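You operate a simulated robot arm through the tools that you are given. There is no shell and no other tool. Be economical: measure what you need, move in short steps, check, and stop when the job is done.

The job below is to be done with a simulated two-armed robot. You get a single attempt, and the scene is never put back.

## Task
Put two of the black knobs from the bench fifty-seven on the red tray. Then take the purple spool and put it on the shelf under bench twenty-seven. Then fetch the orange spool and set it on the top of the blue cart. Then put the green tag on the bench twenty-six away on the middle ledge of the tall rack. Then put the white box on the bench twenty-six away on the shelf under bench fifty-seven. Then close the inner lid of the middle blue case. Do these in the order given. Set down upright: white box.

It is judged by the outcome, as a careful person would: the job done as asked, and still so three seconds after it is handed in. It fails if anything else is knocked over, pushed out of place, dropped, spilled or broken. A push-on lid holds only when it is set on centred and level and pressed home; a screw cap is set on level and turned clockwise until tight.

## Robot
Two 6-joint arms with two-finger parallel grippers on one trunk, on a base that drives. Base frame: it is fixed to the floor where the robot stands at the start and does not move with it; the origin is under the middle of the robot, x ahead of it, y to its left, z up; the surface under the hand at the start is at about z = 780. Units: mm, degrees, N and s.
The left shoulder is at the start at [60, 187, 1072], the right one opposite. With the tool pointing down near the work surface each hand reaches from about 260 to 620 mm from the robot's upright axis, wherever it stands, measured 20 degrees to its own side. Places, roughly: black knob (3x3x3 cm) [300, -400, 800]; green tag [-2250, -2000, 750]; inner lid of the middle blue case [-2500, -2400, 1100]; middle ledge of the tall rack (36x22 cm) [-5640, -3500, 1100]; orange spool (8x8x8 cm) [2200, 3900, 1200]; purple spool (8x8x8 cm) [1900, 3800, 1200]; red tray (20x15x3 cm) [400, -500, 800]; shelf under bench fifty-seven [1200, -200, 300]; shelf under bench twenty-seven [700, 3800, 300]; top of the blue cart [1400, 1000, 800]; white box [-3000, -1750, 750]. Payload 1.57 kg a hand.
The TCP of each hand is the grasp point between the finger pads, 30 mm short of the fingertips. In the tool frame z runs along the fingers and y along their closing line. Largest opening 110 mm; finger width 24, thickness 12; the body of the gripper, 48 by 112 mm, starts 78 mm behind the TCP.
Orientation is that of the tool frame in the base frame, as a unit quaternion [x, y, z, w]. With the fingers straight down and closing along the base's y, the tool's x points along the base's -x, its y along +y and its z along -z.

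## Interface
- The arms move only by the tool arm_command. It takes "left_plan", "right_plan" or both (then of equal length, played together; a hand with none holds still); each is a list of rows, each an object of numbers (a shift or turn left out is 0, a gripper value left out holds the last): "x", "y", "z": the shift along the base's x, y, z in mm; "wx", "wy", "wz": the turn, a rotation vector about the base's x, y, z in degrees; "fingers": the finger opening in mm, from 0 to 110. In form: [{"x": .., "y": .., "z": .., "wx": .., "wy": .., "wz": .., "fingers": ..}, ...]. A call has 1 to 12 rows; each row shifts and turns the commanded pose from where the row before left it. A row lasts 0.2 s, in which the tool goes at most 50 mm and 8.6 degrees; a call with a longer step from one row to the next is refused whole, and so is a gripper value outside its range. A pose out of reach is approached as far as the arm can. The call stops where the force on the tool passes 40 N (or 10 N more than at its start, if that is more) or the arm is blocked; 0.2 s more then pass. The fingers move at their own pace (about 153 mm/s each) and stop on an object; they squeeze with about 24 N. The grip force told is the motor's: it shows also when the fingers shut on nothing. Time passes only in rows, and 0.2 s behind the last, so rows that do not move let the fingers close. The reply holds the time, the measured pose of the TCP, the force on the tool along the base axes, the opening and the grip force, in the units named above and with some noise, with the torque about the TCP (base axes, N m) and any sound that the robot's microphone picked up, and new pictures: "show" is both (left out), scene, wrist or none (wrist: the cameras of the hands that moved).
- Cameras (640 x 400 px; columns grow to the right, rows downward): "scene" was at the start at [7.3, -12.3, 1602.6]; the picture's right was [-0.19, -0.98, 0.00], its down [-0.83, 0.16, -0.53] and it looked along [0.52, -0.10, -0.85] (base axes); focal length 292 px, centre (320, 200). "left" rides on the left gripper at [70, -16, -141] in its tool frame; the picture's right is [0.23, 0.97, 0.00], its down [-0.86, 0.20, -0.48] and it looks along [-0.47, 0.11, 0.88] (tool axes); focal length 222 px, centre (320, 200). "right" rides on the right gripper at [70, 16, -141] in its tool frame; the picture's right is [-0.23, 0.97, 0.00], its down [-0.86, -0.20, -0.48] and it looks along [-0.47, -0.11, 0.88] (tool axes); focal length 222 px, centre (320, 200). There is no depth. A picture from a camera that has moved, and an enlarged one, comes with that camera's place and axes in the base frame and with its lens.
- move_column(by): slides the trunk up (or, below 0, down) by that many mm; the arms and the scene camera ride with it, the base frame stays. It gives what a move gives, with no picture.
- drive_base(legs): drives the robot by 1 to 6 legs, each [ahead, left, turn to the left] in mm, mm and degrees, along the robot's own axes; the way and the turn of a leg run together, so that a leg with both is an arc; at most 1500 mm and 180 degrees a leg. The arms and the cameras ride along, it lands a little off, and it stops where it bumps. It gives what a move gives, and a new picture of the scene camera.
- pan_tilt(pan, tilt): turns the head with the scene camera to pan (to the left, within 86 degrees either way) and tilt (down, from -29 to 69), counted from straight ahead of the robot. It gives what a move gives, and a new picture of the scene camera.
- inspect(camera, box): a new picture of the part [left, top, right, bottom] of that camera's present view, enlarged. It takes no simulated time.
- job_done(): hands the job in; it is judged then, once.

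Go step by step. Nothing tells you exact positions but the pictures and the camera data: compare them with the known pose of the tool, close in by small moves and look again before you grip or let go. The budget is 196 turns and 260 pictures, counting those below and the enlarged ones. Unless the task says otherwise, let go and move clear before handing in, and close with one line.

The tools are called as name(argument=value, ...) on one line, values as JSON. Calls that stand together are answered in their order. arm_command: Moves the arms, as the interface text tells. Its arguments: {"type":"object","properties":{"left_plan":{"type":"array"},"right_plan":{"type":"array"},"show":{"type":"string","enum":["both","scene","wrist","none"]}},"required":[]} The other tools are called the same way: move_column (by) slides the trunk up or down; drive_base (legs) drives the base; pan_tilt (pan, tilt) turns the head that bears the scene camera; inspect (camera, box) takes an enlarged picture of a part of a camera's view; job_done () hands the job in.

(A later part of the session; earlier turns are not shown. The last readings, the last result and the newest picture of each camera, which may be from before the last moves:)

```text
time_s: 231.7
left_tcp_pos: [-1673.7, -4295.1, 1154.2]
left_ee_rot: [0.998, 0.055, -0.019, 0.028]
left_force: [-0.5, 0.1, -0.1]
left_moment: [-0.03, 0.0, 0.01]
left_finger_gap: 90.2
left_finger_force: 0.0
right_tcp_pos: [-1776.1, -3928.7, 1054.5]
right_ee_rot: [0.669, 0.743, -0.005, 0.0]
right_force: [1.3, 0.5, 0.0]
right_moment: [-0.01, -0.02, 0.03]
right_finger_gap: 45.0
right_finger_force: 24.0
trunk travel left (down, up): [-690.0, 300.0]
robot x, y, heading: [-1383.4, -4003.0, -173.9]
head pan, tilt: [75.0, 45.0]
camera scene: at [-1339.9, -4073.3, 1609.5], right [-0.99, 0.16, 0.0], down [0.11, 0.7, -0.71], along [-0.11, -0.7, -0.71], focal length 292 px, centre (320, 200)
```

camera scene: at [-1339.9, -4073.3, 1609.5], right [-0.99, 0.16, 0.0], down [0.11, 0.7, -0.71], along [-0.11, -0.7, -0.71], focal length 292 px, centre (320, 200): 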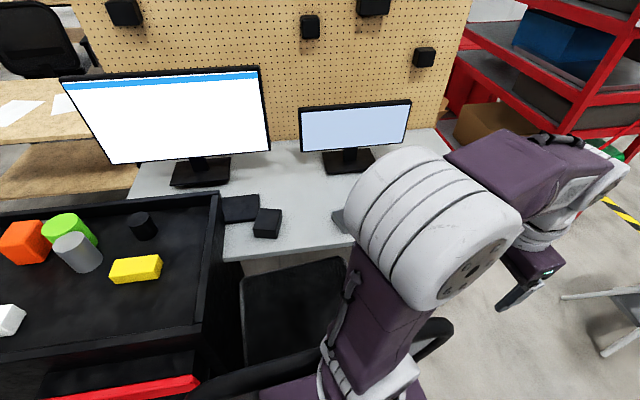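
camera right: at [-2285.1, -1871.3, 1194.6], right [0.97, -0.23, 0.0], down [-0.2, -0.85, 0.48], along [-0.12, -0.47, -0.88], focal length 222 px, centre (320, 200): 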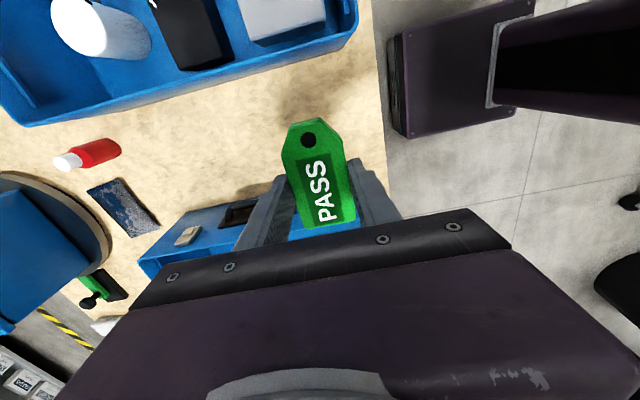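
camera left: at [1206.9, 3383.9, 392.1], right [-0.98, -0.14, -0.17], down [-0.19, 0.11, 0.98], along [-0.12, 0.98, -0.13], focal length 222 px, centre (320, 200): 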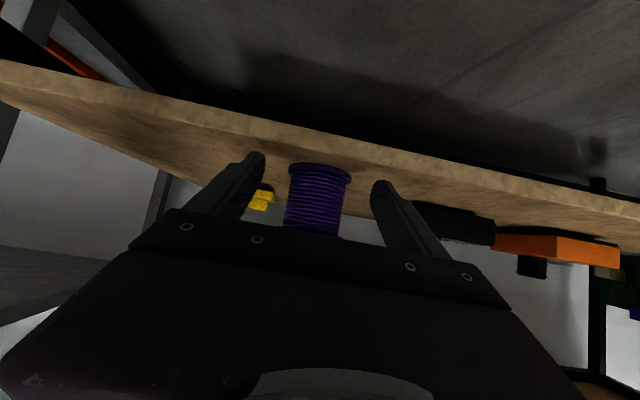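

I touched the desk chair, and the gap past the step ladder is too tight. I'll move away and take the other way round, past the scissor cart.

drive_base(legs=[[0, -250, 0], [0, 0, -6.1], [0, -1250, 0]])

drive_base(legs=[[0, -1200, 0], [0, -1100, 0]])

pan_tilt(pan=0, tilt=35)

```text
time_s: 239.9
left_tcp_pos: [-1719.9, -2784.4, 1153.9]
left_ee_rot: [0.999, -0.007, -0.019, 0.026]
left_force: [0.6, 0.3, -0.5]
left_moment: [0.02, 0.03, 0.01]
left_finger_gap: 90.2
left_finger_force: 0.1
right_tcp_pos: [-1775.0, -2406.8, 1055.5]
right_ee_rot: [0.714, 0.701, -0.003, -0.001]
right_force: [0.0, 0.8, 0.6]
right_moment: [-0.01, -0.02, 0.0]
right_finger_gap: 44.8
right_finger_force: 23.9
trunk travel left (down, up): [-690.0, 300.0]
robot x, y, heading: [-1398.5, -2527.5, 179.0]
head pan, tilt: [75.0, 45.0]
camera scene: at [-1360.7, -2605.3, 1609.4], right [-0.96, 0.28, 0.0], down [0.19, 0.68, -0.71], along [-0.19, -0.68, -0.71], focal length 292 px, centre (320, 200)
```

scene: 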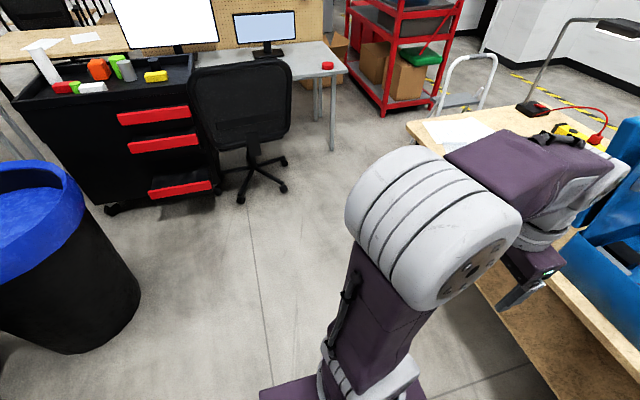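

```text
time_s: 251.1
left_tcp_pos: [-1674.6, -510.7, 1152.7]
left_ee_rot: [0.999, -0.012, -0.02, 0.026]
left_force: [-0.2, 0.0, 0.0]
left_moment: [0.0, -0.01, 0.0]
left_finger_gap: 90.0
left_finger_force: 0.0
right_tcp_pos: [-1728.0, -134.7, 1054.1]
right_ee_rot: [0.716, 0.698, -0.003, -0.001]
right_force: [0.1, 0.9, -0.2]
right_moment: [-0.01, 0.01, 0.01]
right_finger_gap: 45.1
right_finger_force: 23.9
trunk travel left (down, up): [-690.0, 300.0]
robot x, y, heading: [-1351.0, -257.9, 178.5]
head pan, tilt: [75.0, 45.0]
camera scene: at [-1314.9, -335.3, 1609.4], right [-0.96, 0.28, 0.0], down [0.2, 0.68, -0.71], along [-0.2, -0.68, -0.71], focal length 292 px, centre (320, 200)
```

scene: 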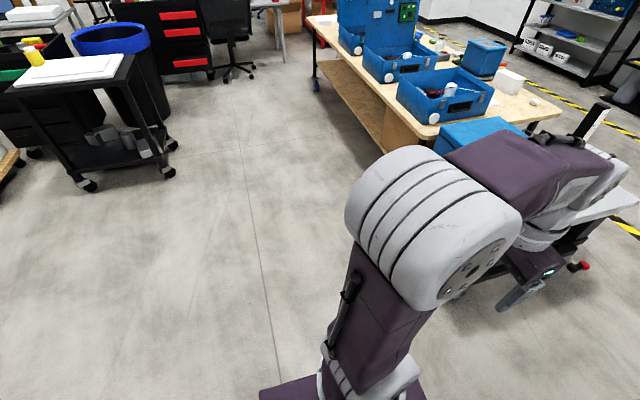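

```text
time_s: 252.5
left_tcp_pos: [-1674.7, -511.6, 1152.8]
left_ee_rot: [0.999, -0.011, -0.019, 0.026]
left_force: [-0.7, -0.2, 0.3]
left_moment: [-0.02, 0.01, 0.08]
left_finger_gap: 90.1
left_finger_force: 0.0
right_tcp_pos: [-1726.7, -135.0, 1055.3]
right_ee_rot: [0.717, 0.697, -0.004, -0.002]
right_force: [0.1, -0.5, 0.1]
right_moment: [0.0, 0.01, 0.0]
right_finger_gap: 44.8
right_finger_force: 24.2
trunk travel left (down, up): [-690.0, 300.0]
robot x, y, heading: [-1354.0, -254.8, 178.3]
head pan, tilt: [0.0, 35.0]
camera scene: at [-1379.8, -254.8, 1624.2], right [0.03, 1.0, 0.0], down [0.57, -0.02, -0.82], along [-0.82, 0.02, -0.57], focal length 292 px, centre (320, 200)
```

scene: 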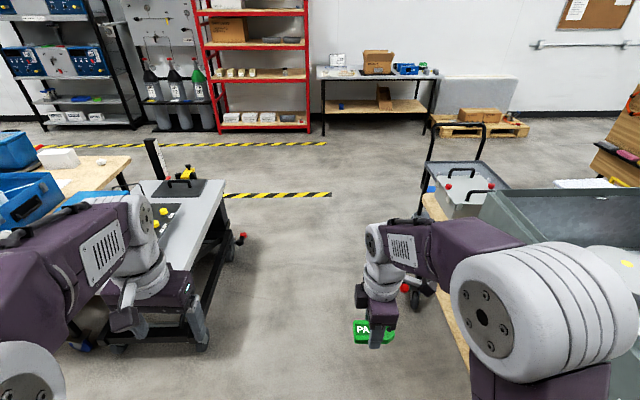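

The corridor is about 1 m wide and centred on my position. I'll drive straight through and then left toward the rack.

drive_base(legs=[[0, 20, 1.6], [1400, 0, 0], [1350, 0, 0], [0, 1450, 0]])

drive_base(legs=[[0, 1450, 0], [0, 300, 0]])

```text
time_s: 272.9
left_tcp_pos: [-4300.3, -2035.7, 1153.6]
left_ee_rot: [0.999, 0.025, -0.019, 0.026]
left_force: [0.7, 0.5, 0.3]
left_moment: [-0.02, 0.03, -0.03]
left_finger_gap: 90.1
left_finger_force: 0.1
right_tcp_pos: [-4380.6, -1664.4, 1054.6]
right_ee_rot: [0.691, 0.723, -0.004, -0.002]
right_force: [0.2, 0.6, -1.0]
right_moment: [0.0, -0.01, -0.02]
right_finger_gap: 45.2
right_finger_force: 24.4
trunk travel left (down, up): [-690.0, 300.0]
robot x, y, heading: [-3995.4, -1758.3, -177.3]
head pan, tilt: [0.0, 35.0]
camera scene: at [-4024.9, -1758.1, 1624.2], right [-0.05, 1.0, 0.0], down [0.57, 0.03, -0.82], along [-0.82, -0.04, -0.57], focal length 292 px, centre (320, 200)
```

scene: 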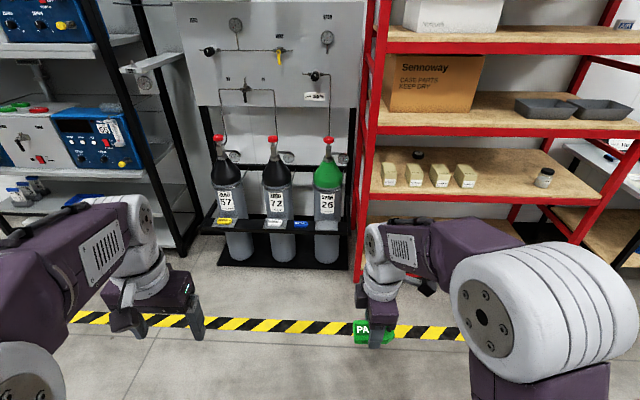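

```text
time_s: 281.9
left_tcp_pos: [-4239.9, -3808.1, 1152.4]
left_ee_rot: [0.999, 0.015, -0.019, 0.026]
left_force: [-0.5, 0.6, -0.6]
left_moment: [0.03, 0.02, 0.01]
left_finger_gap: 90.3
left_finger_force: 0.0
right_tcp_pos: [-4313.5, -3433.5, 1056.0]
right_ee_rot: [0.698, 0.716, -0.004, -0.002]
right_force: [0.4, -0.7, -0.4]
right_moment: [0.0, 0.04, 0.01]
right_finger_gap: 45.0
right_finger_force: 24.3
trunk travel left (down, up): [-690.0, 300.0]
robot x, y, heading: [-3932.0, -3537.8, -178.3]
head pan, tilt: [0.0, 35.0]
camera scene: at [-3959.2, -3534.4, 1624.2], right [-0.03, 1.0, 0.0], down [0.57, 0.02, -0.82], along [-0.82, -0.02, -0.57], focal length 292 px, centre (320, 200)
```

scene: 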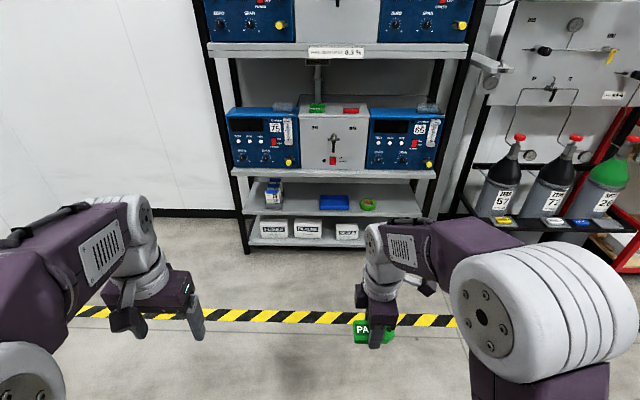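

I'm in front of the tall rack. I'll zoom in to identify the middle ledge.

inspect(camera="scene", box=[200, 0, 480, 175])

pan_tilt(pan=0, tilt=10)

```text
2.29 times, centred on (340, 88) of scene
camera zoom: at [-3959.2, -3534.4, 1624.2], right [-0.03, 1.0, 0.0], down [0.57, 0.02, -0.82], along [-0.82, -0.02, -0.57], focal length 668 px, centre (274, 457)
```

zoom: 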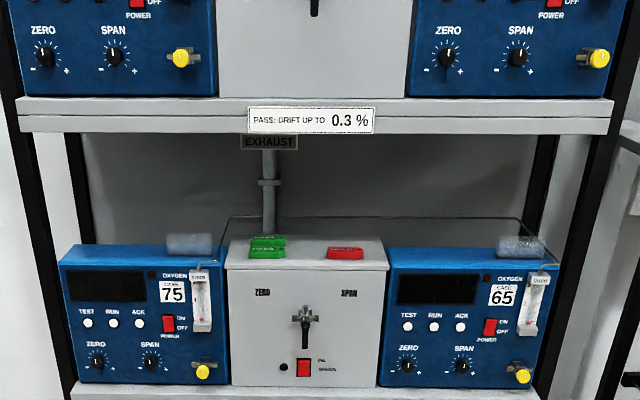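

```text
time_s: 282.8
left_tcp_pos: [-4239.2, -3807.4, 1152.6]
left_ee_rot: [0.999, 0.016, -0.019, 0.026]
left_force: [-0.7, 0.3, -0.2]
left_moment: [-0.02, 0.01, 0.02]
left_finger_gap: 89.9
left_finger_force: 0.2
right_tcp_pos: [-4313.3, -3434.1, 1054.4]
right_ee_rot: [0.698, 0.716, -0.003, -0.001]
right_force: [-0.2, 0.6, 0.1]
right_moment: [0.0, -0.01, 0.01]
right_finger_gap: 44.9
right_finger_force: 24.0
trunk travel left (down, up): [-690.0, 300.0]
robot x, y, heading: [-3927.6, -3535.3, -178.4]
head pan, tilt: [0.0, 10.0]
camera scene: at [-3964.0, -3535.5, 1664.3], right [-0.03, 1.0, 0.0], down [0.17, 0.0, -0.98], along [-0.98, -0.03, -0.17], focal length 292 px, centre (320, 200)
```

scene: 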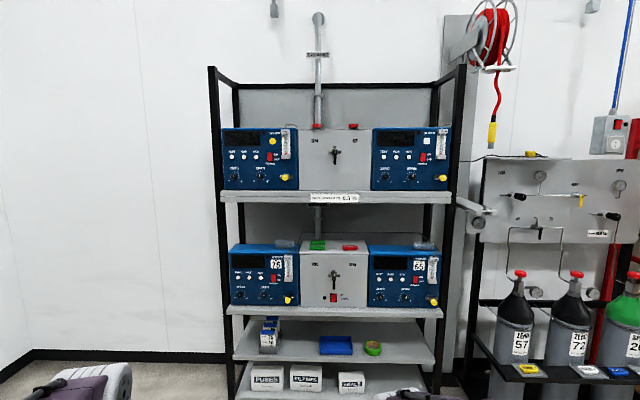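

The middle ledge is the top of the grey unit between the two lower blue instruments (z≈1075–1100), with free space between the green and red tags. I'll approach and turn the hand back to straight.

drive_base(legs=[[850, 0, -1.6]])

move_column(by=100)

arm_command(right_plan=[{"wz": -8.2}, {"wz": -8.2}, {"wz": -8.2}, {"wz": -8.2}, {"wz": -8.2}, {"wz": -8.2}, {"wz": -8.2}, {"wz": -8.2}, {"wz": -8.2}, {"wz": -8.2}, {"wz": -6}, {}], show="none")

pan_tilt(pan=0, tilt=35)

```text
time_s: 287.3
left_tcp_pos: [-5100.0, -3801.4, 1153.8]
left_ee_rot: [0.999, -0.005, -0.019, 0.026]
left_force: [0.0, 0.6, 0.0]
left_moment: [-0.01, -0.04, 0.01]
left_finger_gap: 90.1
left_finger_force: 0.1
right_tcp_pos: [-5157.1, -3426.8, 1055.6]
right_ee_rot: [0.712, 0.702, -0.004, -0.001]
right_force: [-0.4, -0.5, 0.2]
right_moment: [-0.05, 0.0, 0.01]
right_finger_gap: 45.1
right_finger_force: 24.7
trunk travel left (down, up): [-690.0, 300.0]
robot x, y, heading: [-4780.2, -3545.9, 179.7]
head pan, tilt: [0.0, 10.0]
camera scene: at [-4812.9, -3541.2, 1664.3], right [0.01, 1.0, 0.0], down [0.17, 0.0, -0.98], along [-0.98, 0.01, -0.17], focal length 292 px, centre (320, 200)
```

scene: 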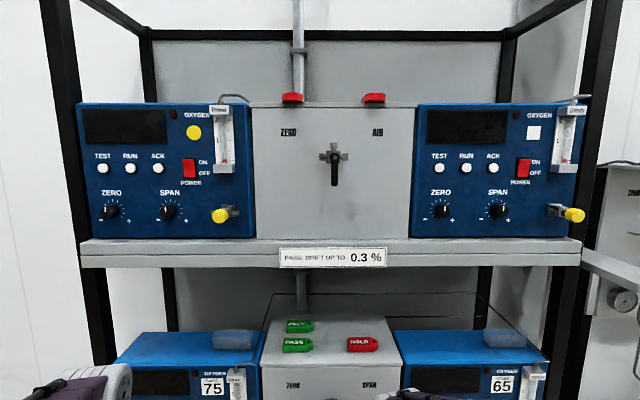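

```text
time_s: 288.6
left_tcp_pos: [-5100.8, -3801.5, 1253.1]
left_ee_rot: [0.999, -0.005, -0.02, 0.026]
left_force: [-0.1, -0.2, -0.2]
left_moment: [0.01, 0.03, 0.01]
left_finger_gap: 90.2
left_finger_force: 0.1
right_tcp_pos: [-5158.0, -3425.3, 1154.5]
right_ee_rot: [0.712, 0.702, -0.004, 0.0]
right_force: [-0.4, -0.3, -0.8]
right_moment: [-0.03, 0.0, 0.04]
right_finger_gap: 45.0
right_finger_force: 23.6
trunk travel left (down, up): [-790.0, 200.0]
robot x, y, heading: [-4780.8, -3543.0, 179.1]
head pan, tilt: [0.0, 10.0]
```

```text
time_s: 291.2
left_tcp_pos: [-5099.7, -3800.9, 1253.4]
left_ee_rot: [0.999, -0.005, -0.019, 0.027]
left_force: [1.0, 0.4, -1.0]
left_moment: [0.01, 0.04, -0.03]
left_finger_gap: 90.0
left_finger_force: 0.0
right_tcp_pos: [-5157.2, -3426.1, 1155.0]
right_ee_rot: [1.0, 0.009, -0.002, -0.003]
right_force: [-0.8, 0.1, -0.9]
right_moment: [0.0, 0.0, 0.0]
right_finger_gap: 44.9
right_finger_force: 24.2
trunk travel left (down, up): [-790.0, 200.0]
robot x, y, heading: [-4779.1, -3548.0, 178.9]
head pan, tilt: [0.0, 10.0]
```

```text
time_s: 292.1
left_tcp_pos: [-5100.2, -3801.8, 1253.7]
left_ee_rot: [0.999, -0.005, -0.02, 0.026]
left_force: [-0.5, -0.2, 0.6]
left_moment: [0.01, 0.0, 0.0]
left_finger_gap: 89.8
left_finger_force: 0.2
right_tcp_pos: [-5157.0, -3427.0, 1153.5]
right_ee_rot: [1.0, 0.01, -0.002, -0.004]
right_force: [0.0, 1.0, 0.3]
right_moment: [0.0, -0.01, -0.02]
right_finger_gap: 45.0
right_finger_force: 24.1
trunk travel left (down, up): [-790.0, 200.0]
robot x, y, heading: [-4779.8, -3540.6, 179.6]
head pan, tilt: [0.0, 35.0]
camera scene: at [-4808.4, -3541.2, 1724.3], right [0.01, 1.0, 0.0], down [0.57, -0.01, -0.82], along [-0.82, 0.01, -0.57], focal length 292 px, centre (320, 200)
```

scene: 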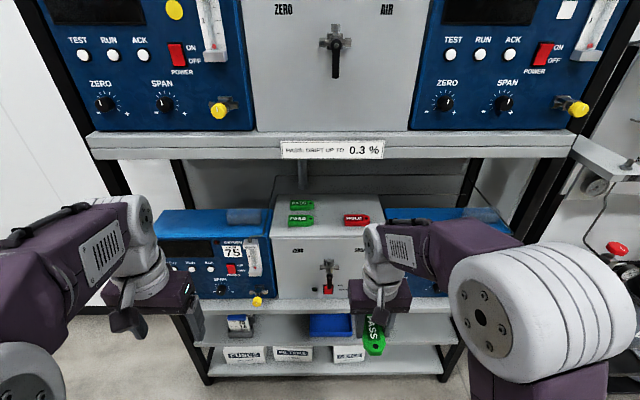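

The free spot is around [-5650,-3495], behind the HOLD tag. I'll pitch the hand forward, align, then drive in a little.

arm_command(right_plan=[{"wy": 7.43, "y": -11}, {"wy": 7.43, "y": -11}, {"wy": 7.43, "y": -11}, {"wy": 7.43, "y": -10}, {"wy": 7.43, "y": -10}, {"wy": 7.43, "y": -10}, {"wy": 7.43, "y": -10}, {}], show="none")

drive_base(legs=[[280, 0, 0.3]])

inspect(camera="right", box=[0, 0, 640, 400])

```text
time_s: 293.9
left_tcp_pos: [-5099.4, -3801.2, 1253.0]
left_ee_rot: [0.999, -0.005, -0.02, 0.026]
left_force: [0.3, 1.0, 0.0]
left_moment: [0.02, 0.03, 0.01]
left_finger_gap: 89.8
left_finger_force: 0.0
right_tcp_pos: [-5170.3, -3514.2, 1160.8]
right_ee_rot: [0.898, 0.008, -0.439, -0.009]
right_force: [0.5, -0.5, 0.6]
right_moment: [-0.03, -0.03, 0.03]
right_finger_gap: 44.8
right_finger_force: 23.9
right hand out of reach, approached as far as the arm can: row 6, 7
trunk travel left (down, up): [-790.0, 200.0]
robot x, y, heading: [-4783.9, -3544.9, 179.4]
head pan, tilt: [0.0, 35.0]
```

```text
time_s: 295.9
left_tcp_pos: [-5381.7, -3797.0, 1254.0]
left_ee_rot: [0.999, -0.006, -0.021, 0.027]
left_force: [0.2, -0.3, 0.5]
left_moment: [0.02, 0.02, 0.02]
left_finger_gap: 90.2
left_finger_force: 0.0
right_tcp_pos: [-5451.3, -3508.3, 1161.6]
right_ee_rot: [0.899, 0.006, -0.439, -0.009]
right_force: [0.6, 0.2, -0.6]
right_moment: [-0.04, -0.03, -0.02]
right_finger_gap: 44.7
right_finger_force: 24.1
trunk travel left (down, up): [-790.0, 200.0]
robot x, y, heading: [-5065.2, -3536.5, 179.2]
head pan, tilt: [0.0, 35.0]
camera scene: at [-5088.1, -3537.4, 1724.2], right [0.01, 1.0, 0.0], down [0.57, -0.01, -0.82], along [-0.82, 0.01, -0.57], focal length 292 px, centre (320, 200)
```

scene: 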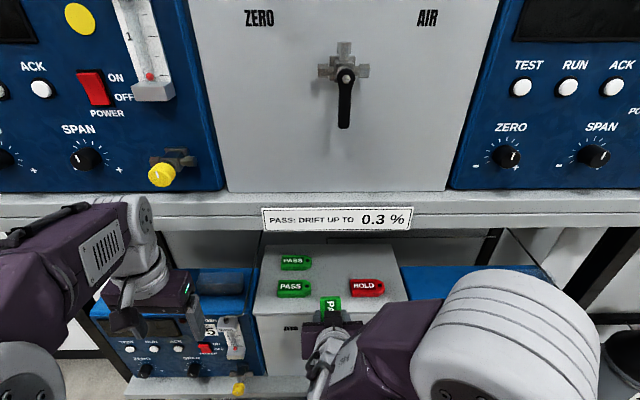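

```text
1.00 times, centred on (320, 200) of right (not enlarged: the box is as wide or as high as the picture)
camera zoom: at [-5297.1, -3525.7, 1192.5], right [-0.14, -0.98, 0.16], down [-0.15, 0.18, 0.97], along [-0.98, 0.11, -0.17], focal length 222 px, centre (320, 200)
```

zoom: 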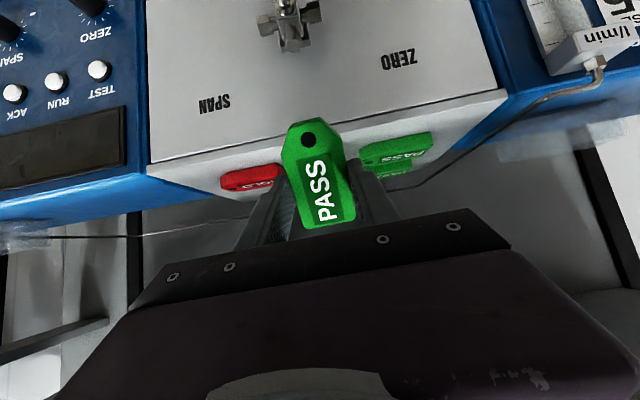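

The spot is confirmed. I'll raise slightly, slide in over the ledge, and check.

arm_command(right_plan=[{"z": 14, "y": 5}, {"x": -40, "y": 5}, {"x": -40}, {"x": -30}, {}], show="both")

```text
time_s: 297.1
left_tcp_pos: [-5382.1, -3797.3, 1254.6]
left_ee_rot: [0.999, -0.005, -0.02, 0.026]
left_force: [0.6, -0.1, 0.3]
left_moment: [-0.01, 0.0, 0.02]
left_finger_gap: 90.1
left_finger_force: 0.0
right_tcp_pos: [-5562.1, -3497.6, 1176.3]
right_ee_rot: [0.898, 0.006, -0.439, -0.009]
right_force: [0.6, -0.1, -0.5]
right_moment: [-0.02, 0.01, 0.01]
right_finger_gap: 45.3
right_finger_force: 24.2
trunk travel left (down, up): [-790.0, 200.0]
robot x, y, heading: [-5065.1, -3541.4, 179.4]
head pan, tilt: [0.0, 35.0]
camera scene: at [-5089.8, -3537.3, 1724.2], right [0.01, 1.0, 0.0], down [0.57, -0.01, -0.82], along [-0.82, 0.01, -0.57], focal length 292 px, centre (320, 200)
camera right: at [-5408.3, -3514.4, 1207.3], right [-0.14, -0.98, 0.16], down [-0.15, 0.18, 0.97], along [-0.98, 0.11, -0.17], focal length 222 px, centre (320, 200)
```

scene: 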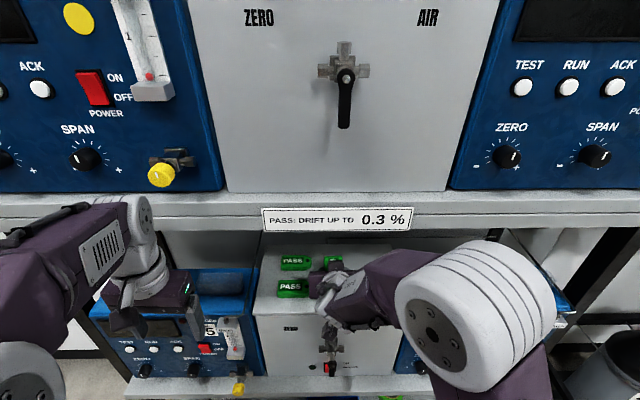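
right: 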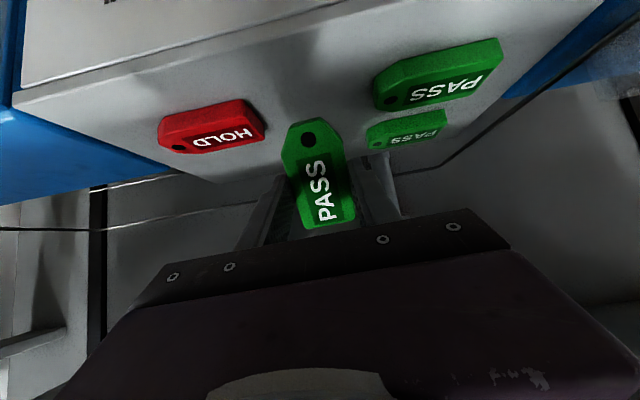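

arm_command(right_plan=[{"x": -35}, {"x": -33}, {"z": -8}, {"z": -8}, {}], show="wrist")

```text
time_s: 298.3
left_tcp_pos: [-5383.1, -3796.2, 1253.5]
left_ee_rot: [0.999, -0.006, -0.019, 0.025]
left_force: [-0.9, -1.0, 0.2]
left_moment: [-0.01, -0.02, -0.01]
left_finger_gap: 90.1
left_finger_force: 0.1
right_tcp_pos: [-5632.7, -3498.9, 1158.4]
right_ee_rot: [0.899, 0.008, -0.438, -0.008]
right_force: [-0.5, -0.1, -1.5]
right_moment: [-0.02, -0.03, -0.01]
right_finger_gap: 44.9
right_finger_force: 23.9
trunk travel left (down, up): [-790.0, 200.0]
robot x, y, heading: [-5064.3, -3537.0, 179.3]
head pan, tilt: [0.0, 35.0]
camera right: at [-5478.4, -3515.9, 1190.3], right [-0.14, -0.98, 0.16], down [-0.15, 0.18, 0.97], along [-0.98, 0.11, -0.17], focal length 222 px, centre (320, 200)
```

right: 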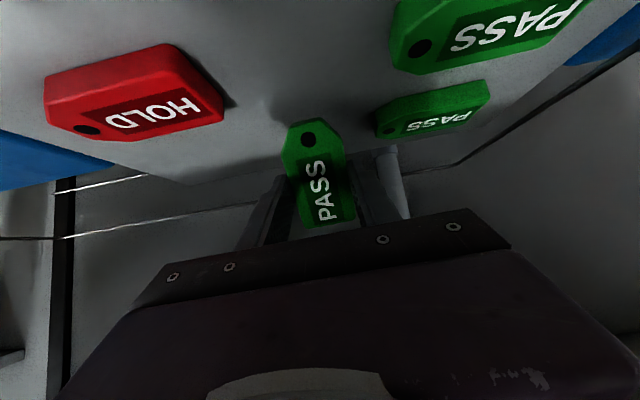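

Now I'll lower in small steps until the tag's low end touches, then press it flat.

arm_command(right_plan=[{"z": -4}, {"z": -4}, {"z": -4}, {}], show="none")

arm_command(right_plan=[{"z": -4}, {"z": -4}, {"z": -4}, {}], show="wrist")

```text
time_s: 299.3
left_tcp_pos: [-5383.4, -3797.5, 1253.1]
left_ee_rot: [0.999, -0.006, -0.019, 0.026]
left_force: [-0.1, -0.7, -0.3]
left_moment: [0.0, -0.03, 0.01]
left_finger_gap: 89.7
left_finger_force: 0.1
right_tcp_pos: [-5630.2, -3500.0, 1147.8]
right_ee_rot: [0.899, 0.005, -0.438, -0.01]
right_force: [0.4, 0.3, -1.2]
right_moment: [0.0, -0.03, 0.0]
right_finger_gap: 44.8
right_finger_force: 24.4
trunk travel left (down, up): [-790.0, 200.0]
robot x, y, heading: [-5063.2, -3539.0, 179.4]
head pan, tilt: [0.0, 35.0]
```

```text
time_s: 300.3
left_tcp_pos: [-5381.2, -3797.2, 1254.8]
left_ee_rot: [0.999, -0.005, -0.02, 0.027]
left_force: [-0.5, 0.4, 0.2]
left_moment: [0.02, -0.05, 0.0]
left_finger_gap: 90.2
left_finger_force: 0.0
right_tcp_pos: [-5630.0, -3497.4, 1136.3]
right_ee_rot: [0.897, 0.007, -0.441, -0.009]
right_force: [-1.3, -0.3, 13.2]
right_moment: [-0.1, -0.04, -0.01]
right_finger_gap: 45.2
right_finger_force: 23.5
trunk travel left (down, up): [-790.0, 200.0]
robot x, y, heading: [-5060.2, -3537.7, 179.1]
head pan, tilt: [0.0, 35.0]
camera right: at [-5475.2, -3515.6, 1166.9], right [-0.14, -0.98, 0.16], down [-0.15, 0.18, 0.97], along [-0.98, 0.11, -0.17], focal length 222 px, centre (320, 200)
```

right: 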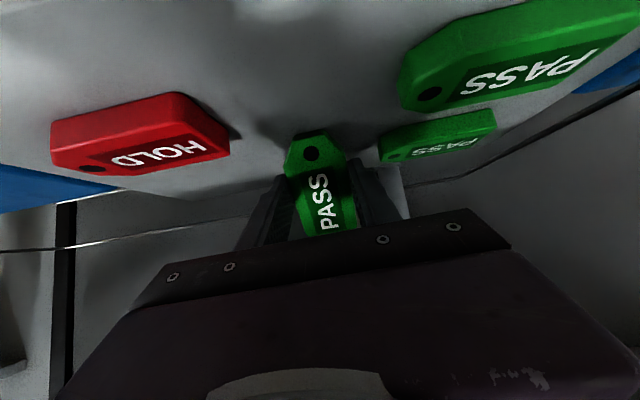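

The tag is rotating in the grip as intended. I'll continue down.

arm_command(right_plan=[{"z": -4}, {"z": -4}, {"z": -4}, {}], show="wrist")

```text
time_s: 301.3
left_tcp_pos: [-5380.6, -3797.1, 1254.2]
left_ee_rot: [0.999, -0.006, -0.02, 0.025]
left_force: [-0.7, 0.0, 0.2]
left_moment: [-0.01, 0.0, 0.0]
left_finger_gap: 89.9
left_finger_force: 0.0
right_tcp_pos: [-5630.3, -3498.4, 1124.3]
right_ee_rot: [0.898, 0.005, -0.44, -0.01]
right_force: [-3.5, 0.1, 16.7]
right_moment: [-0.13, 0.0, -0.02]
right_finger_gap: 45.1
right_finger_force: 24.2
trunk travel left (down, up): [-790.0, 200.0]
robot x, y, heading: [-5060.6, -3540.2, 179.2]
head pan, tilt: [0.0, 35.0]
camera right: at [-5475.4, -3515.7, 1154.8], right [-0.14, -0.98, 0.16], down [-0.15, 0.18, 0.97], along [-0.98, 0.11, -0.17], focal length 222 px, centre (320, 200)
```

right: 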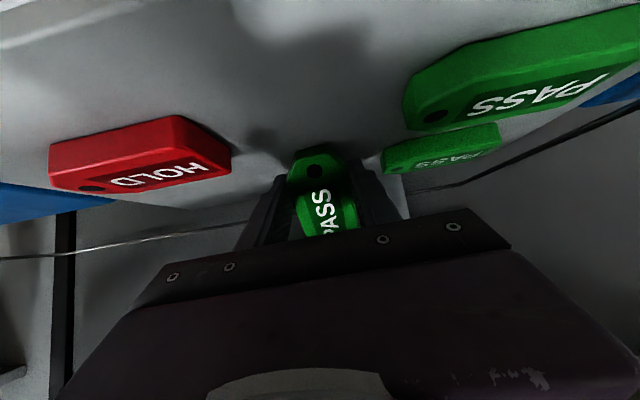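

arm_command(right_plan=[{"z": -4}, {"z": -4}, {}], show="wrist")

```text
time_s: 302.1
left_tcp_pos: [-5379.9, -3797.0, 1254.2]
left_ee_rot: [0.999, -0.006, -0.021, 0.026]
left_force: [0.3, 0.2, 0.0]
left_moment: [0.02, -0.03, 0.0]
left_finger_gap: 90.2
left_finger_force: 0.0
right_tcp_pos: [-5629.6, -3498.1, 1117.1]
right_ee_rot: [0.897, 0.005, -0.442, -0.01]
right_force: [-4.1, 1.2, 28.8]
right_moment: [-0.41, 0.21, -0.07]
right_finger_gap: 44.9
right_finger_force: 24.1
trunk travel left (down, up): [-790.0, 200.0]
robot x, y, heading: [-5064.9, -3538.6, 179.3]
head pan, tilt: [0.0, 35.0]
camera right: at [-5475.1, -3515.9, 1148.3], right [-0.14, -0.98, 0.16], down [-0.14, 0.18, 0.97], along [-0.98, 0.11, -0.16], focal length 222 px, centre (320, 200)
```

right: 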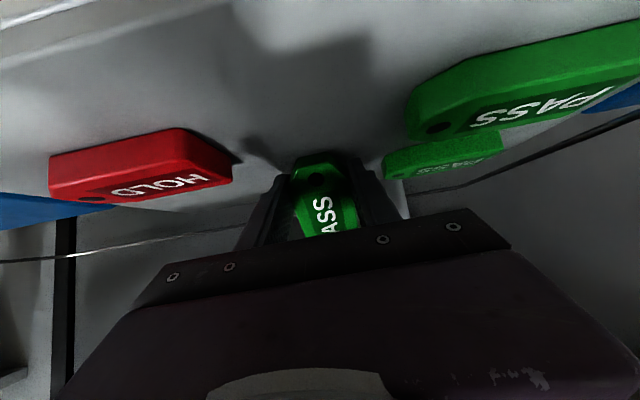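

The fingertips are at the ledge and the tag is nearly flat. I'll release slightly, rise and look.

arm_command(right_plan=[{"z": 1, "fingers": 50}, {"fingers": 58}, {}, {"z": 12}, {"z": 20}, {"x": 15, "z": 15}, {}], show="wrist")

```text
time_s: 303.7
left_tcp_pos: [-5383.3, -3797.7, 1253.5]
left_ee_rot: [0.999, -0.006, -0.019, 0.025]
left_force: [-0.4, -0.5, 0.4]
left_moment: [0.0, -0.01, -0.03]
left_finger_gap: 90.5
left_finger_force: 0.0
right_tcp_pos: [-5615.1, -3500.7, 1162.5]
right_ee_rot: [0.898, 0.007, -0.439, -0.009]
right_force: [0.1, 0.2, -0.4]
right_moment: [0.04, 0.0, 0.01]
right_finger_gap: 58.0
right_finger_force: 0.0
trunk travel left (down, up): [-790.0, 200.0]
robot x, y, heading: [-5063.4, -3539.8, 178.9]
head pan, tilt: [0.0, 35.0]
camera right: at [-5461.8, -3517.0, 1193.9], right [-0.14, -0.98, 0.16], down [-0.15, 0.18, 0.97], along [-0.98, 0.11, -0.17], focal length 222 px, centre (320, 200)
```

right: 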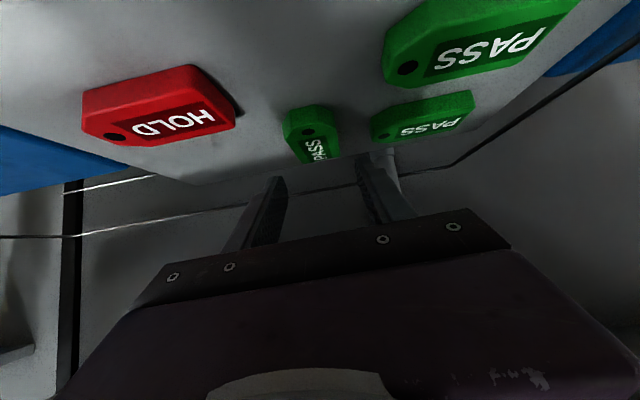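

The tag lies flat on the ledge. I'll withdraw and go to the back side of bench twenty-six for the white box.

arm_command(right_plan=[{"x": 40}, {"x": 45}, {"x": 45}, {"x": 40}, {"z": 20}, {}], show="none")

drive_base(legs=[[-300, 0, 0], [-600, 0, 0.8], [0, -1450, 0], [0, -200, 0], [0, 0, 180]])

inspect(camera="scene", box=[160, 100, 480, 300])

```text
time_s: 305.1
left_tcp_pos: [-5382.9, -3797.6, 1254.0]
left_ee_rot: [0.999, -0.005, -0.019, 0.027]
left_force: [0.5, 0.3, -0.2]
left_moment: [-0.02, 0.03, 0.02]
left_finger_gap: 90.0
left_finger_force: 0.2
right_tcp_pos: [-5453.6, -3507.4, 1185.4]
right_ee_rot: [0.898, 0.007, -0.439, -0.009]
right_force: [0.1, -0.4, -0.3]
right_moment: [0.0, 0.04, -0.02]
right_finger_gap: 57.9
right_finger_force: 0.0
right hand out of reach, approached as far as the arm can: row 4
trunk travel left (down, up): [-790.0, 200.0]
robot x, y, heading: [-5061.8, -3539.3, 179.3]
head pan, tilt: [0.0, 35.0]
```

```text
time_s: 325.7
left_tcp_pos: [-3853.5, -1594.0, 1254.0]
left_ee_rot: [-0.017, 0.999, 0.026, 0.019]
left_force: [-0.8, -0.8, 0.3]
left_moment: [0.01, -0.02, 0.02]
left_finger_gap: 90.0
left_finger_force: 0.0
right_tcp_pos: [-3769.5, -1880.7, 1184.8]
right_ee_rot: [-0.026, 0.898, 0.0, 0.439]
right_force: [0.0, 1.0, 0.4]
right_moment: [0.02, 0.01, -0.01]
right_finger_gap: 57.9
right_finger_force: 0.0
trunk travel left (down, up): [-790.0, 200.0]
robot x, y, heading: [-4164.3, -1865.2, 1.7]
head pan, tilt: [0.0, 35.0]
camera scene: at [-4135.5, -1865.4, 1724.2], right [0.03, -1.0, 0.0], down [-0.57, -0.02, -0.82], along [0.82, 0.03, -0.57], focal length 292 px, centre (320, 200)
```

scene: 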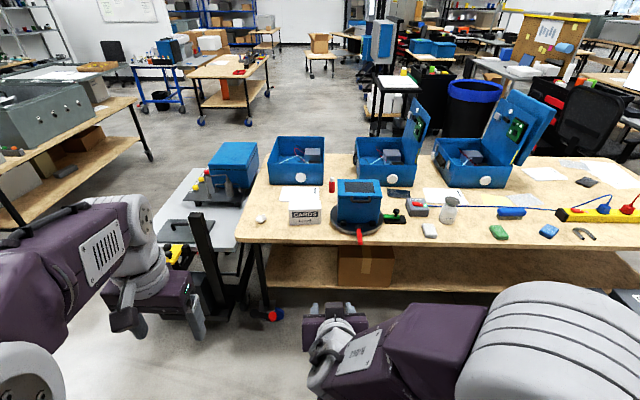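

```text
2.00 times, centred on (320, 200) of scene
camera zoom: at [-4135.5, -1865.4, 1724.2], right [0.03, -1.0, 0.0], down [-0.57, -0.02, -0.82], along [0.82, 0.03, -0.57], focal length 584 px, centre (320, 200)
```

zoom: 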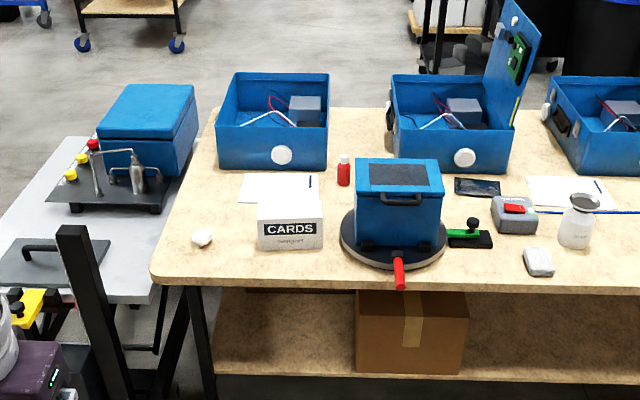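

The white "CARDS" box stands near the bench's back edge at about [-2960,-1755], roughly 160×95×100. I'll move closer and then measure it better.

drive_base(legs=[[600, 0, -1.7]])

inspect(camera="scene", box=[200, 180, 440, 330])

```text
time_s: 329.0
left_tcp_pos: [-3255.7, -1594.9, 1253.8]
left_ee_rot: [-0.002, 0.999, 0.026, 0.02]
left_force: [-0.8, -0.2, 0.5]
left_moment: [-0.02, -0.02, 0.01]
left_finger_gap: 90.1
left_finger_force: 0.0
right_tcp_pos: [-3181.6, -1883.9, 1185.7]
right_ee_rot: [-0.013, 0.898, -0.006, 0.441]
right_force: [-0.2, -0.1, 0.0]
right_moment: [-0.01, -0.01, -0.02]
right_finger_gap: 57.9
right_finger_force: 0.1
trunk travel left (down, up): [-790.0, 200.0]
robot x, y, heading: [-3569.8, -1859.0, -0.2]
head pan, tilt: [0.0, 35.0]
camera scene: at [-3545.5, -1857.3, 1724.2], right [0.0, -1.0, 0.0], down [-0.57, 0.0, -0.82], along [0.82, 0.0, -0.57], focal length 292 px, centre (320, 200)
```

scene: 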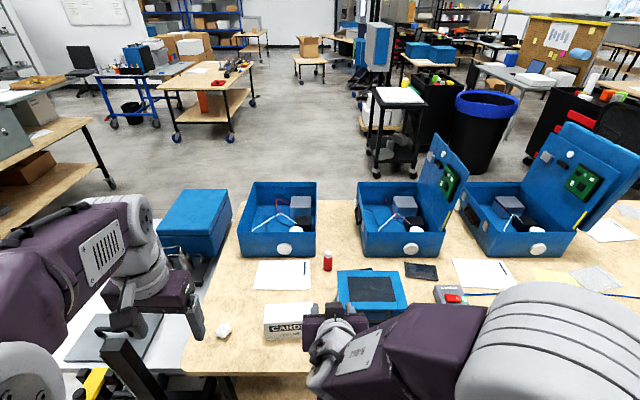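

```text
2.67 times, centred on (320, 255) of scene
camera zoom: at [-3545.5, -1857.3, 1724.2], right [0.0, -1.0, 0.0], down [-0.57, 0.0, -0.82], along [0.82, 0.0, -0.57], focal length 779 px, centre (320, 53)
```

zoom: 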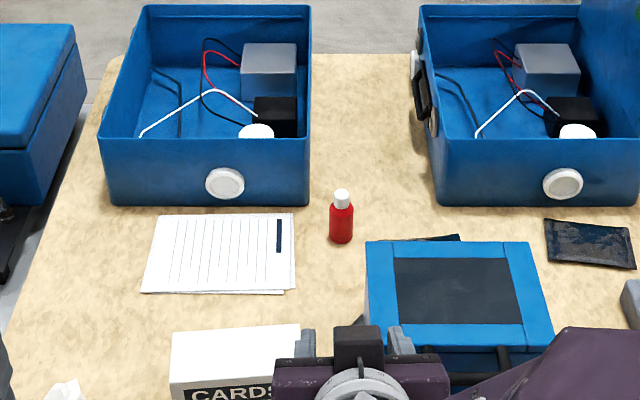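

I'll move the right hand out of the way and turn the left hand 90° for the box.

arm_command(left_plan=[{"wx": -3.0, "wy": 2.2, "fingers": 110}, {"wz": -8.2, "x": 10}, {"wz": -8.2, "x": 10}, {"wz": -8.2, "x": 20}, {"wz": -8.2, "x": 20, "y": -10}, {"wz": -8.2, "x": 20, "y": -10}, {"wz": -8.2, "x": 20, "y": -10}, {"wz": -8.2, "x": 20, "y": -10}, {"wz": -8.2, "x": 20, "y": -10}, {"wz": -8.2, "x": 10}, {"wz": -8.2}, {"wz": -8.0}], right_plan=[{"y": -20, "z": 10, "wy": 7.4}, {"y": -20, "z": 10, "wy": 7.4}, {"y": -20, "z": 10, "wy": 7.4}, {"y": -30, "wy": 7.4}, {"y": -30, "wy": 7.4}, {"y": -30, "wy": 7.4}, {"y": -30, "wy": 7.6}, {"y": -30, "x": -20}, {"y": -20, "x": -20}, {}, {}, {}], show="none")

drive_base(legs=[[110, -40, 0]])

inspect(camera="left", box=[0, 0, 640, 400])

inspect(camera="scene", box=[160, 200, 480, 400])

```text
time_s: 331.6
left_tcp_pos: [-3104.6, -1643.5, 1254.4]
left_ee_rot: [0.707, 0.707, -0.001, 0.0]
left_force: [0.2, 0.1, -0.9]
left_moment: [0.02, 0.0, -0.05]
left_finger_gap: 110.0
left_finger_force: 0.1
right_tcp_pos: [-3222.2, -2115.7, 1214.1]
right_ee_rot: [-0.014, 1.0, 0.0, 0.001]
right_force: [0.5, -1.1, 0.2]
right_moment: [-0.01, 0.0, 0.01]
right_finger_gap: 58.1
right_finger_force: 0.0
trunk travel left (down, up): [-790.0, 200.0]
robot x, y, heading: [-3572.4, -1857.9, -0.3]
head pan, tilt: [0.0, 35.0]
```

```text
time_s: 332.9
left_tcp_pos: [-2997.6, -1680.8, 1254.5]
left_ee_rot: [0.704, 0.71, 0.001, 0.001]
left_force: [-0.3, -0.2, 0.1]
left_moment: [0.0, 0.02, 0.04]
left_finger_gap: 110.1
left_finger_force: 0.1
right_tcp_pos: [-3112.8, -2152.0, 1214.7]
right_ee_rot: [-0.017, 1.0, 0.0, 0.002]
right_force: [-1.3, 0.0, 1.0]
right_moment: [0.0, 0.05, -0.02]
right_finger_gap: 57.8
right_finger_force: 0.1
trunk travel left (down, up): [-790.0, 200.0]
robot x, y, heading: [-3461.1, -1897.3, 0.4]
head pan, tilt: [0.0, 35.0]
camera scene: at [-3437.1, -1895.9, 1724.3], right [0.0, -1.0, 0.0], down [-0.57, 0.0, -0.82], along [0.82, 0.0, -0.57], focal length 292 px, centre (320, 200)
```

scene: 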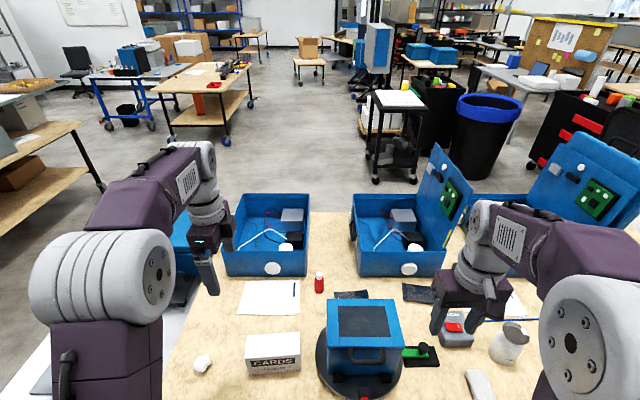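

```text
1.00 times, centred on (320, 200) of left (not enlarged: the box is as wide or as high as the picture)
camera zoom: at [-3014.7, -1612.8, 1397.1], right [0.97, 0.23, 0.0], down [0.2, -0.85, 0.48], along [0.11, -0.47, -0.88], focal length 222 px, centre (320, 200)
```

zoom: 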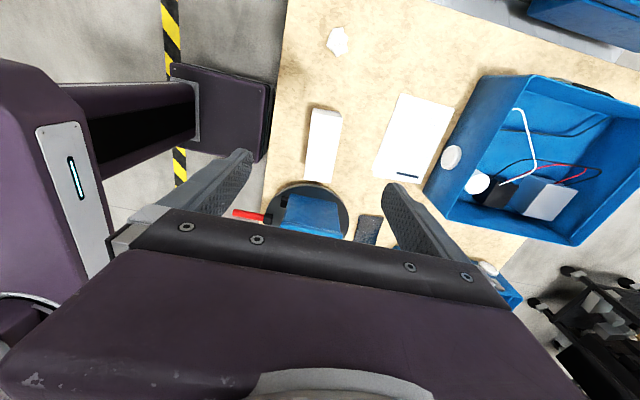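

```text
2.00 times, centred on (320, 300) of scene
camera zoom: at [-3437.1, -1895.9, 1724.3], right [0.0, -1.0, 0.0], down [-0.57, 0.0, -0.82], along [0.82, 0.0, -0.57], focal length 584 px, centre (320, 0)
```

zoom: 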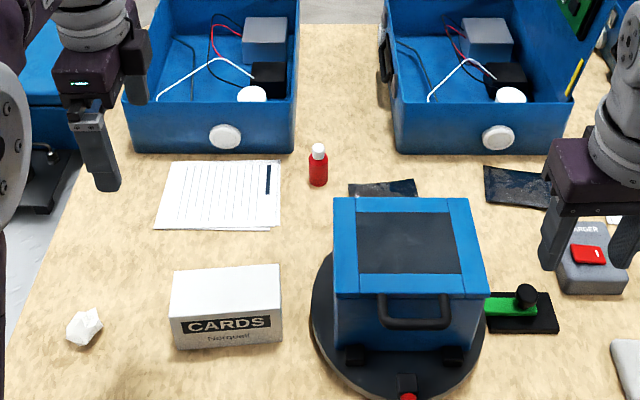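

The box is about 163×75×88 at centre [-2972,-1753], yawed about +4°. I'll tilt the left hand 30° and bring it over the box.

move_column(by=-100)

arm_command(left_plan=[{"wz": 3.8, "x": 7, "y": -18}, {"wx": -7.5, "x": 7, "y": -18}, {"wx": -7.5, "x": 7, "y": -18}, {"wx": -7.5, "x": 6, "y": -18}, {"wx": -7.5}, {"z": -45}, {"z": -45}, {"z": -45}, {}], show="both")

```text
time_s: 334.2
left_tcp_pos: [-2993.7, -1682.1, 1153.5]
left_ee_rot: [0.704, 0.71, 0.0, 0.0]
left_force: [-0.4, -0.3, -0.7]
left_moment: [-0.03, 0.01, 0.01]
left_finger_gap: 110.0
left_finger_force: 0.1
right_tcp_pos: [-3109.7, -2152.3, 1113.6]
right_ee_rot: [-0.016, 1.0, 0.0, 0.001]
right_force: [0.7, 1.4, 0.7]
right_moment: [0.03, -0.01, -0.03]
right_finger_gap: 58.0
right_finger_force: 0.1
trunk travel left (down, up): [-690.0, 300.0]
robot x, y, heading: [-3458.5, -1897.1, 0.3]
head pan, tilt: [0.0, 35.0]
```

```text
time_s: 336.2
left_tcp_pos: [-2967.7, -1755.6, 1018.2]
left_ee_rot: [0.658, 0.708, -0.188, 0.176]
left_force: [-0.2, -0.1, -0.3]
left_moment: [0.0, 0.01, 0.0]
left_finger_gap: 109.8
left_finger_force: 0.1
right_tcp_pos: [-3110.0, -2152.8, 1115.1]
right_ee_rot: [-0.016, 1.0, 0.001, 0.001]
right_force: [-0.5, 0.5, -0.5]
right_moment: [-0.02, 0.02, -0.02]
right_finger_gap: 58.0
right_finger_force: 0.2
trunk travel left (down, up): [-690.0, 300.0]
robot x, y, heading: [-3458.6, -1895.5, 0.2]
head pan, tilt: [0.0, 35.0]
camera scene: at [-3434.9, -1897.3, 1624.2], right [0.0, -1.0, 0.0], down [-0.57, 0.0, -0.82], along [0.82, 0.0, -0.57], focal length 292 px, centre (320, 200)
camera left: at [-2990.1, -1626.7, 1107.7], right [0.95, 0.26, -0.15], down [0.26, -0.49, 0.83], along [0.14, -0.83, -0.53], focal length 222 px, centre (320, 200)
```

scene: 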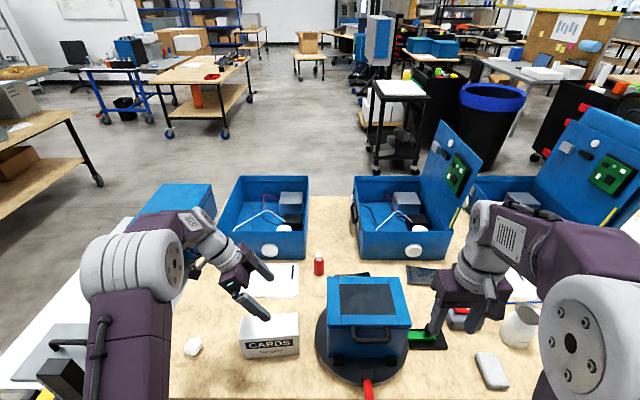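
left: 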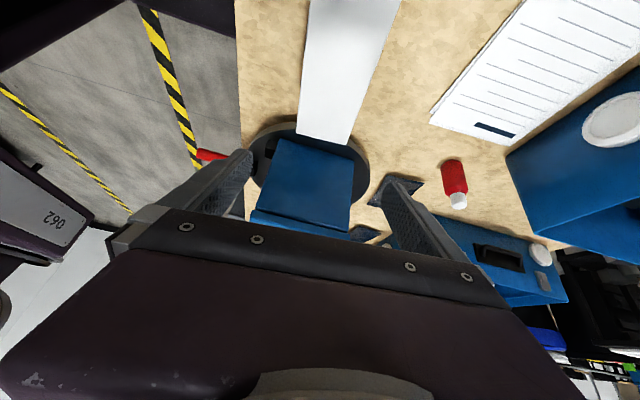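

The alignment is good to a few mm. I'll descend around the box with a small correction.

arm_command(left_plan=[{"x": -4, "z": -40, "wz": 1.2}, {"z": -40}, {"z": -40}, {"z": -30}, {"z": -20}, {}], show="both")

```text
time_s: 337.6
left_tcp_pos: [-2969.8, -1754.8, 848.6]
left_ee_rot: [0.651, 0.714, -0.188, 0.178]
left_force: [-0.6, 0.6, 0.2]
left_moment: [-0.03, -0.01, 0.0]
left_finger_gap: 110.1
left_finger_force: 0.1
right_tcp_pos: [-3111.1, -2152.3, 1114.2]
right_ee_rot: [-0.017, 1.0, 0.0, 0.001]
right_force: [0.2, 0.2, 0.4]
right_moment: [0.02, 0.02, -0.03]
right_finger_gap: 57.9
right_finger_force: 0.0
trunk travel left (down, up): [-690.0, 300.0]
robot x, y, heading: [-3460.7, -1900.0, 0.3]
head pan, tilt: [0.0, 35.0]
camera scene: at [-3434.6, -1896.8, 1624.2], right [0.0, -1.0, 0.0], down [-0.57, 0.0, -0.82], along [0.82, 0.0, -0.57], focal length 292 px, centre (320, 200)
camera left: at [-2995.5, -1625.7, 937.7], right [0.95, 0.28, -0.15], down [0.27, -0.48, 0.83], along [0.16, -0.83, -0.53], focal length 222 px, centre (320, 200)
```

scene: 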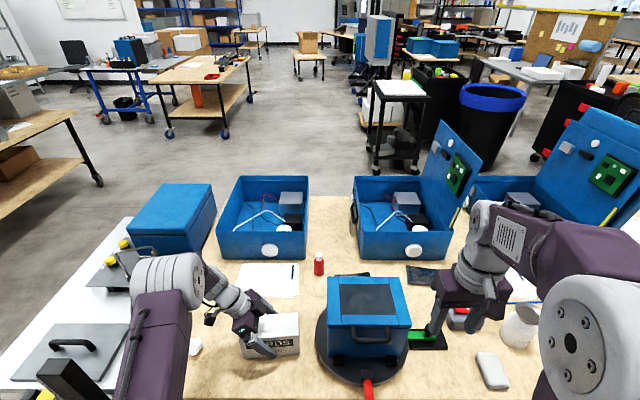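
left: 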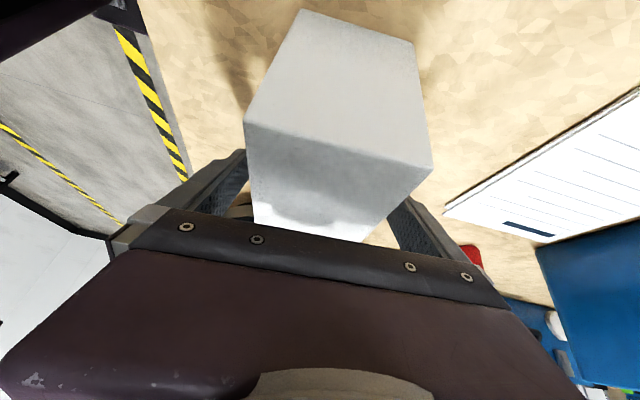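

arm_command(left_plan=[{"x": -2, "z": -12}, {}, {"fingers": 60}, {}, {}], show="both")

```text
time_s: 338.8
left_tcp_pos: [-2972.5, -1753.4, 835.6]
left_ee_rot: [0.65, 0.714, -0.188, 0.178]
left_force: [1.9, -0.7, 3.3]
left_moment: [-0.08, -0.31, 0.04]
left_finger_gap: 70.1
left_finger_force: 23.9
right_tcp_pos: [-3109.5, -2153.4, 1114.5]
right_ee_rot: [-0.017, 1.0, -0.001, 0.001]
right_force: [0.3, 0.0, 0.2]
right_moment: [-0.01, 0.0, 0.05]
right_finger_gap: 57.8
right_finger_force: 0.0
trunk travel left (down, up): [-690.0, 300.0]
robot x, y, heading: [-3462.7, -1896.6, 0.2]
head pan, tilt: [0.0, 35.0]
camera scene: at [-3434.6, -1896.7, 1624.2], right [0.0, -1.0, 0.0], down [-0.57, 0.0, -0.82], along [0.82, 0.0, -0.57], focal length 292 px, centre (320, 200)
camera left: at [-2998.0, -1624.9, 926.0], right [0.95, 0.28, -0.15], down [0.27, -0.48, 0.83], along [0.16, -0.83, -0.53], focal length 222 px, centre (320, 200)
```

scene: 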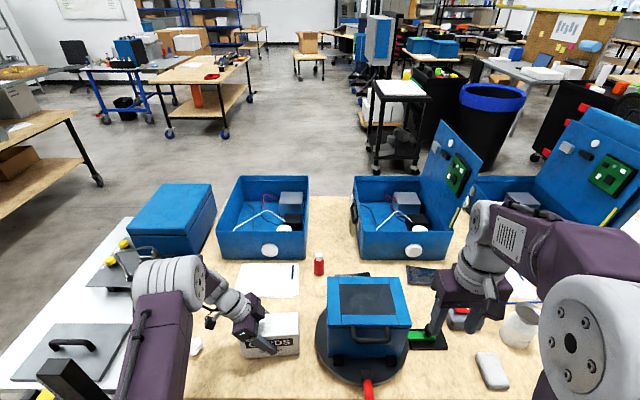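
left: 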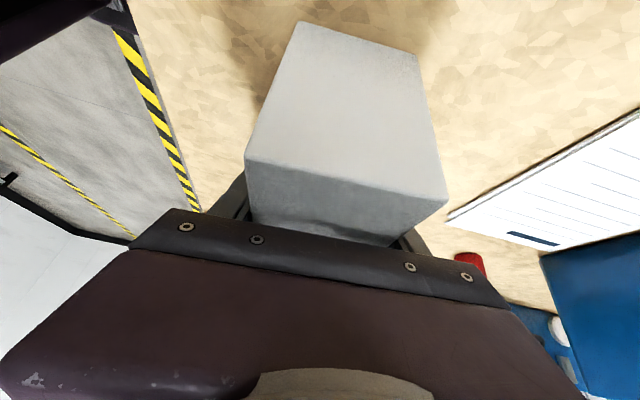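

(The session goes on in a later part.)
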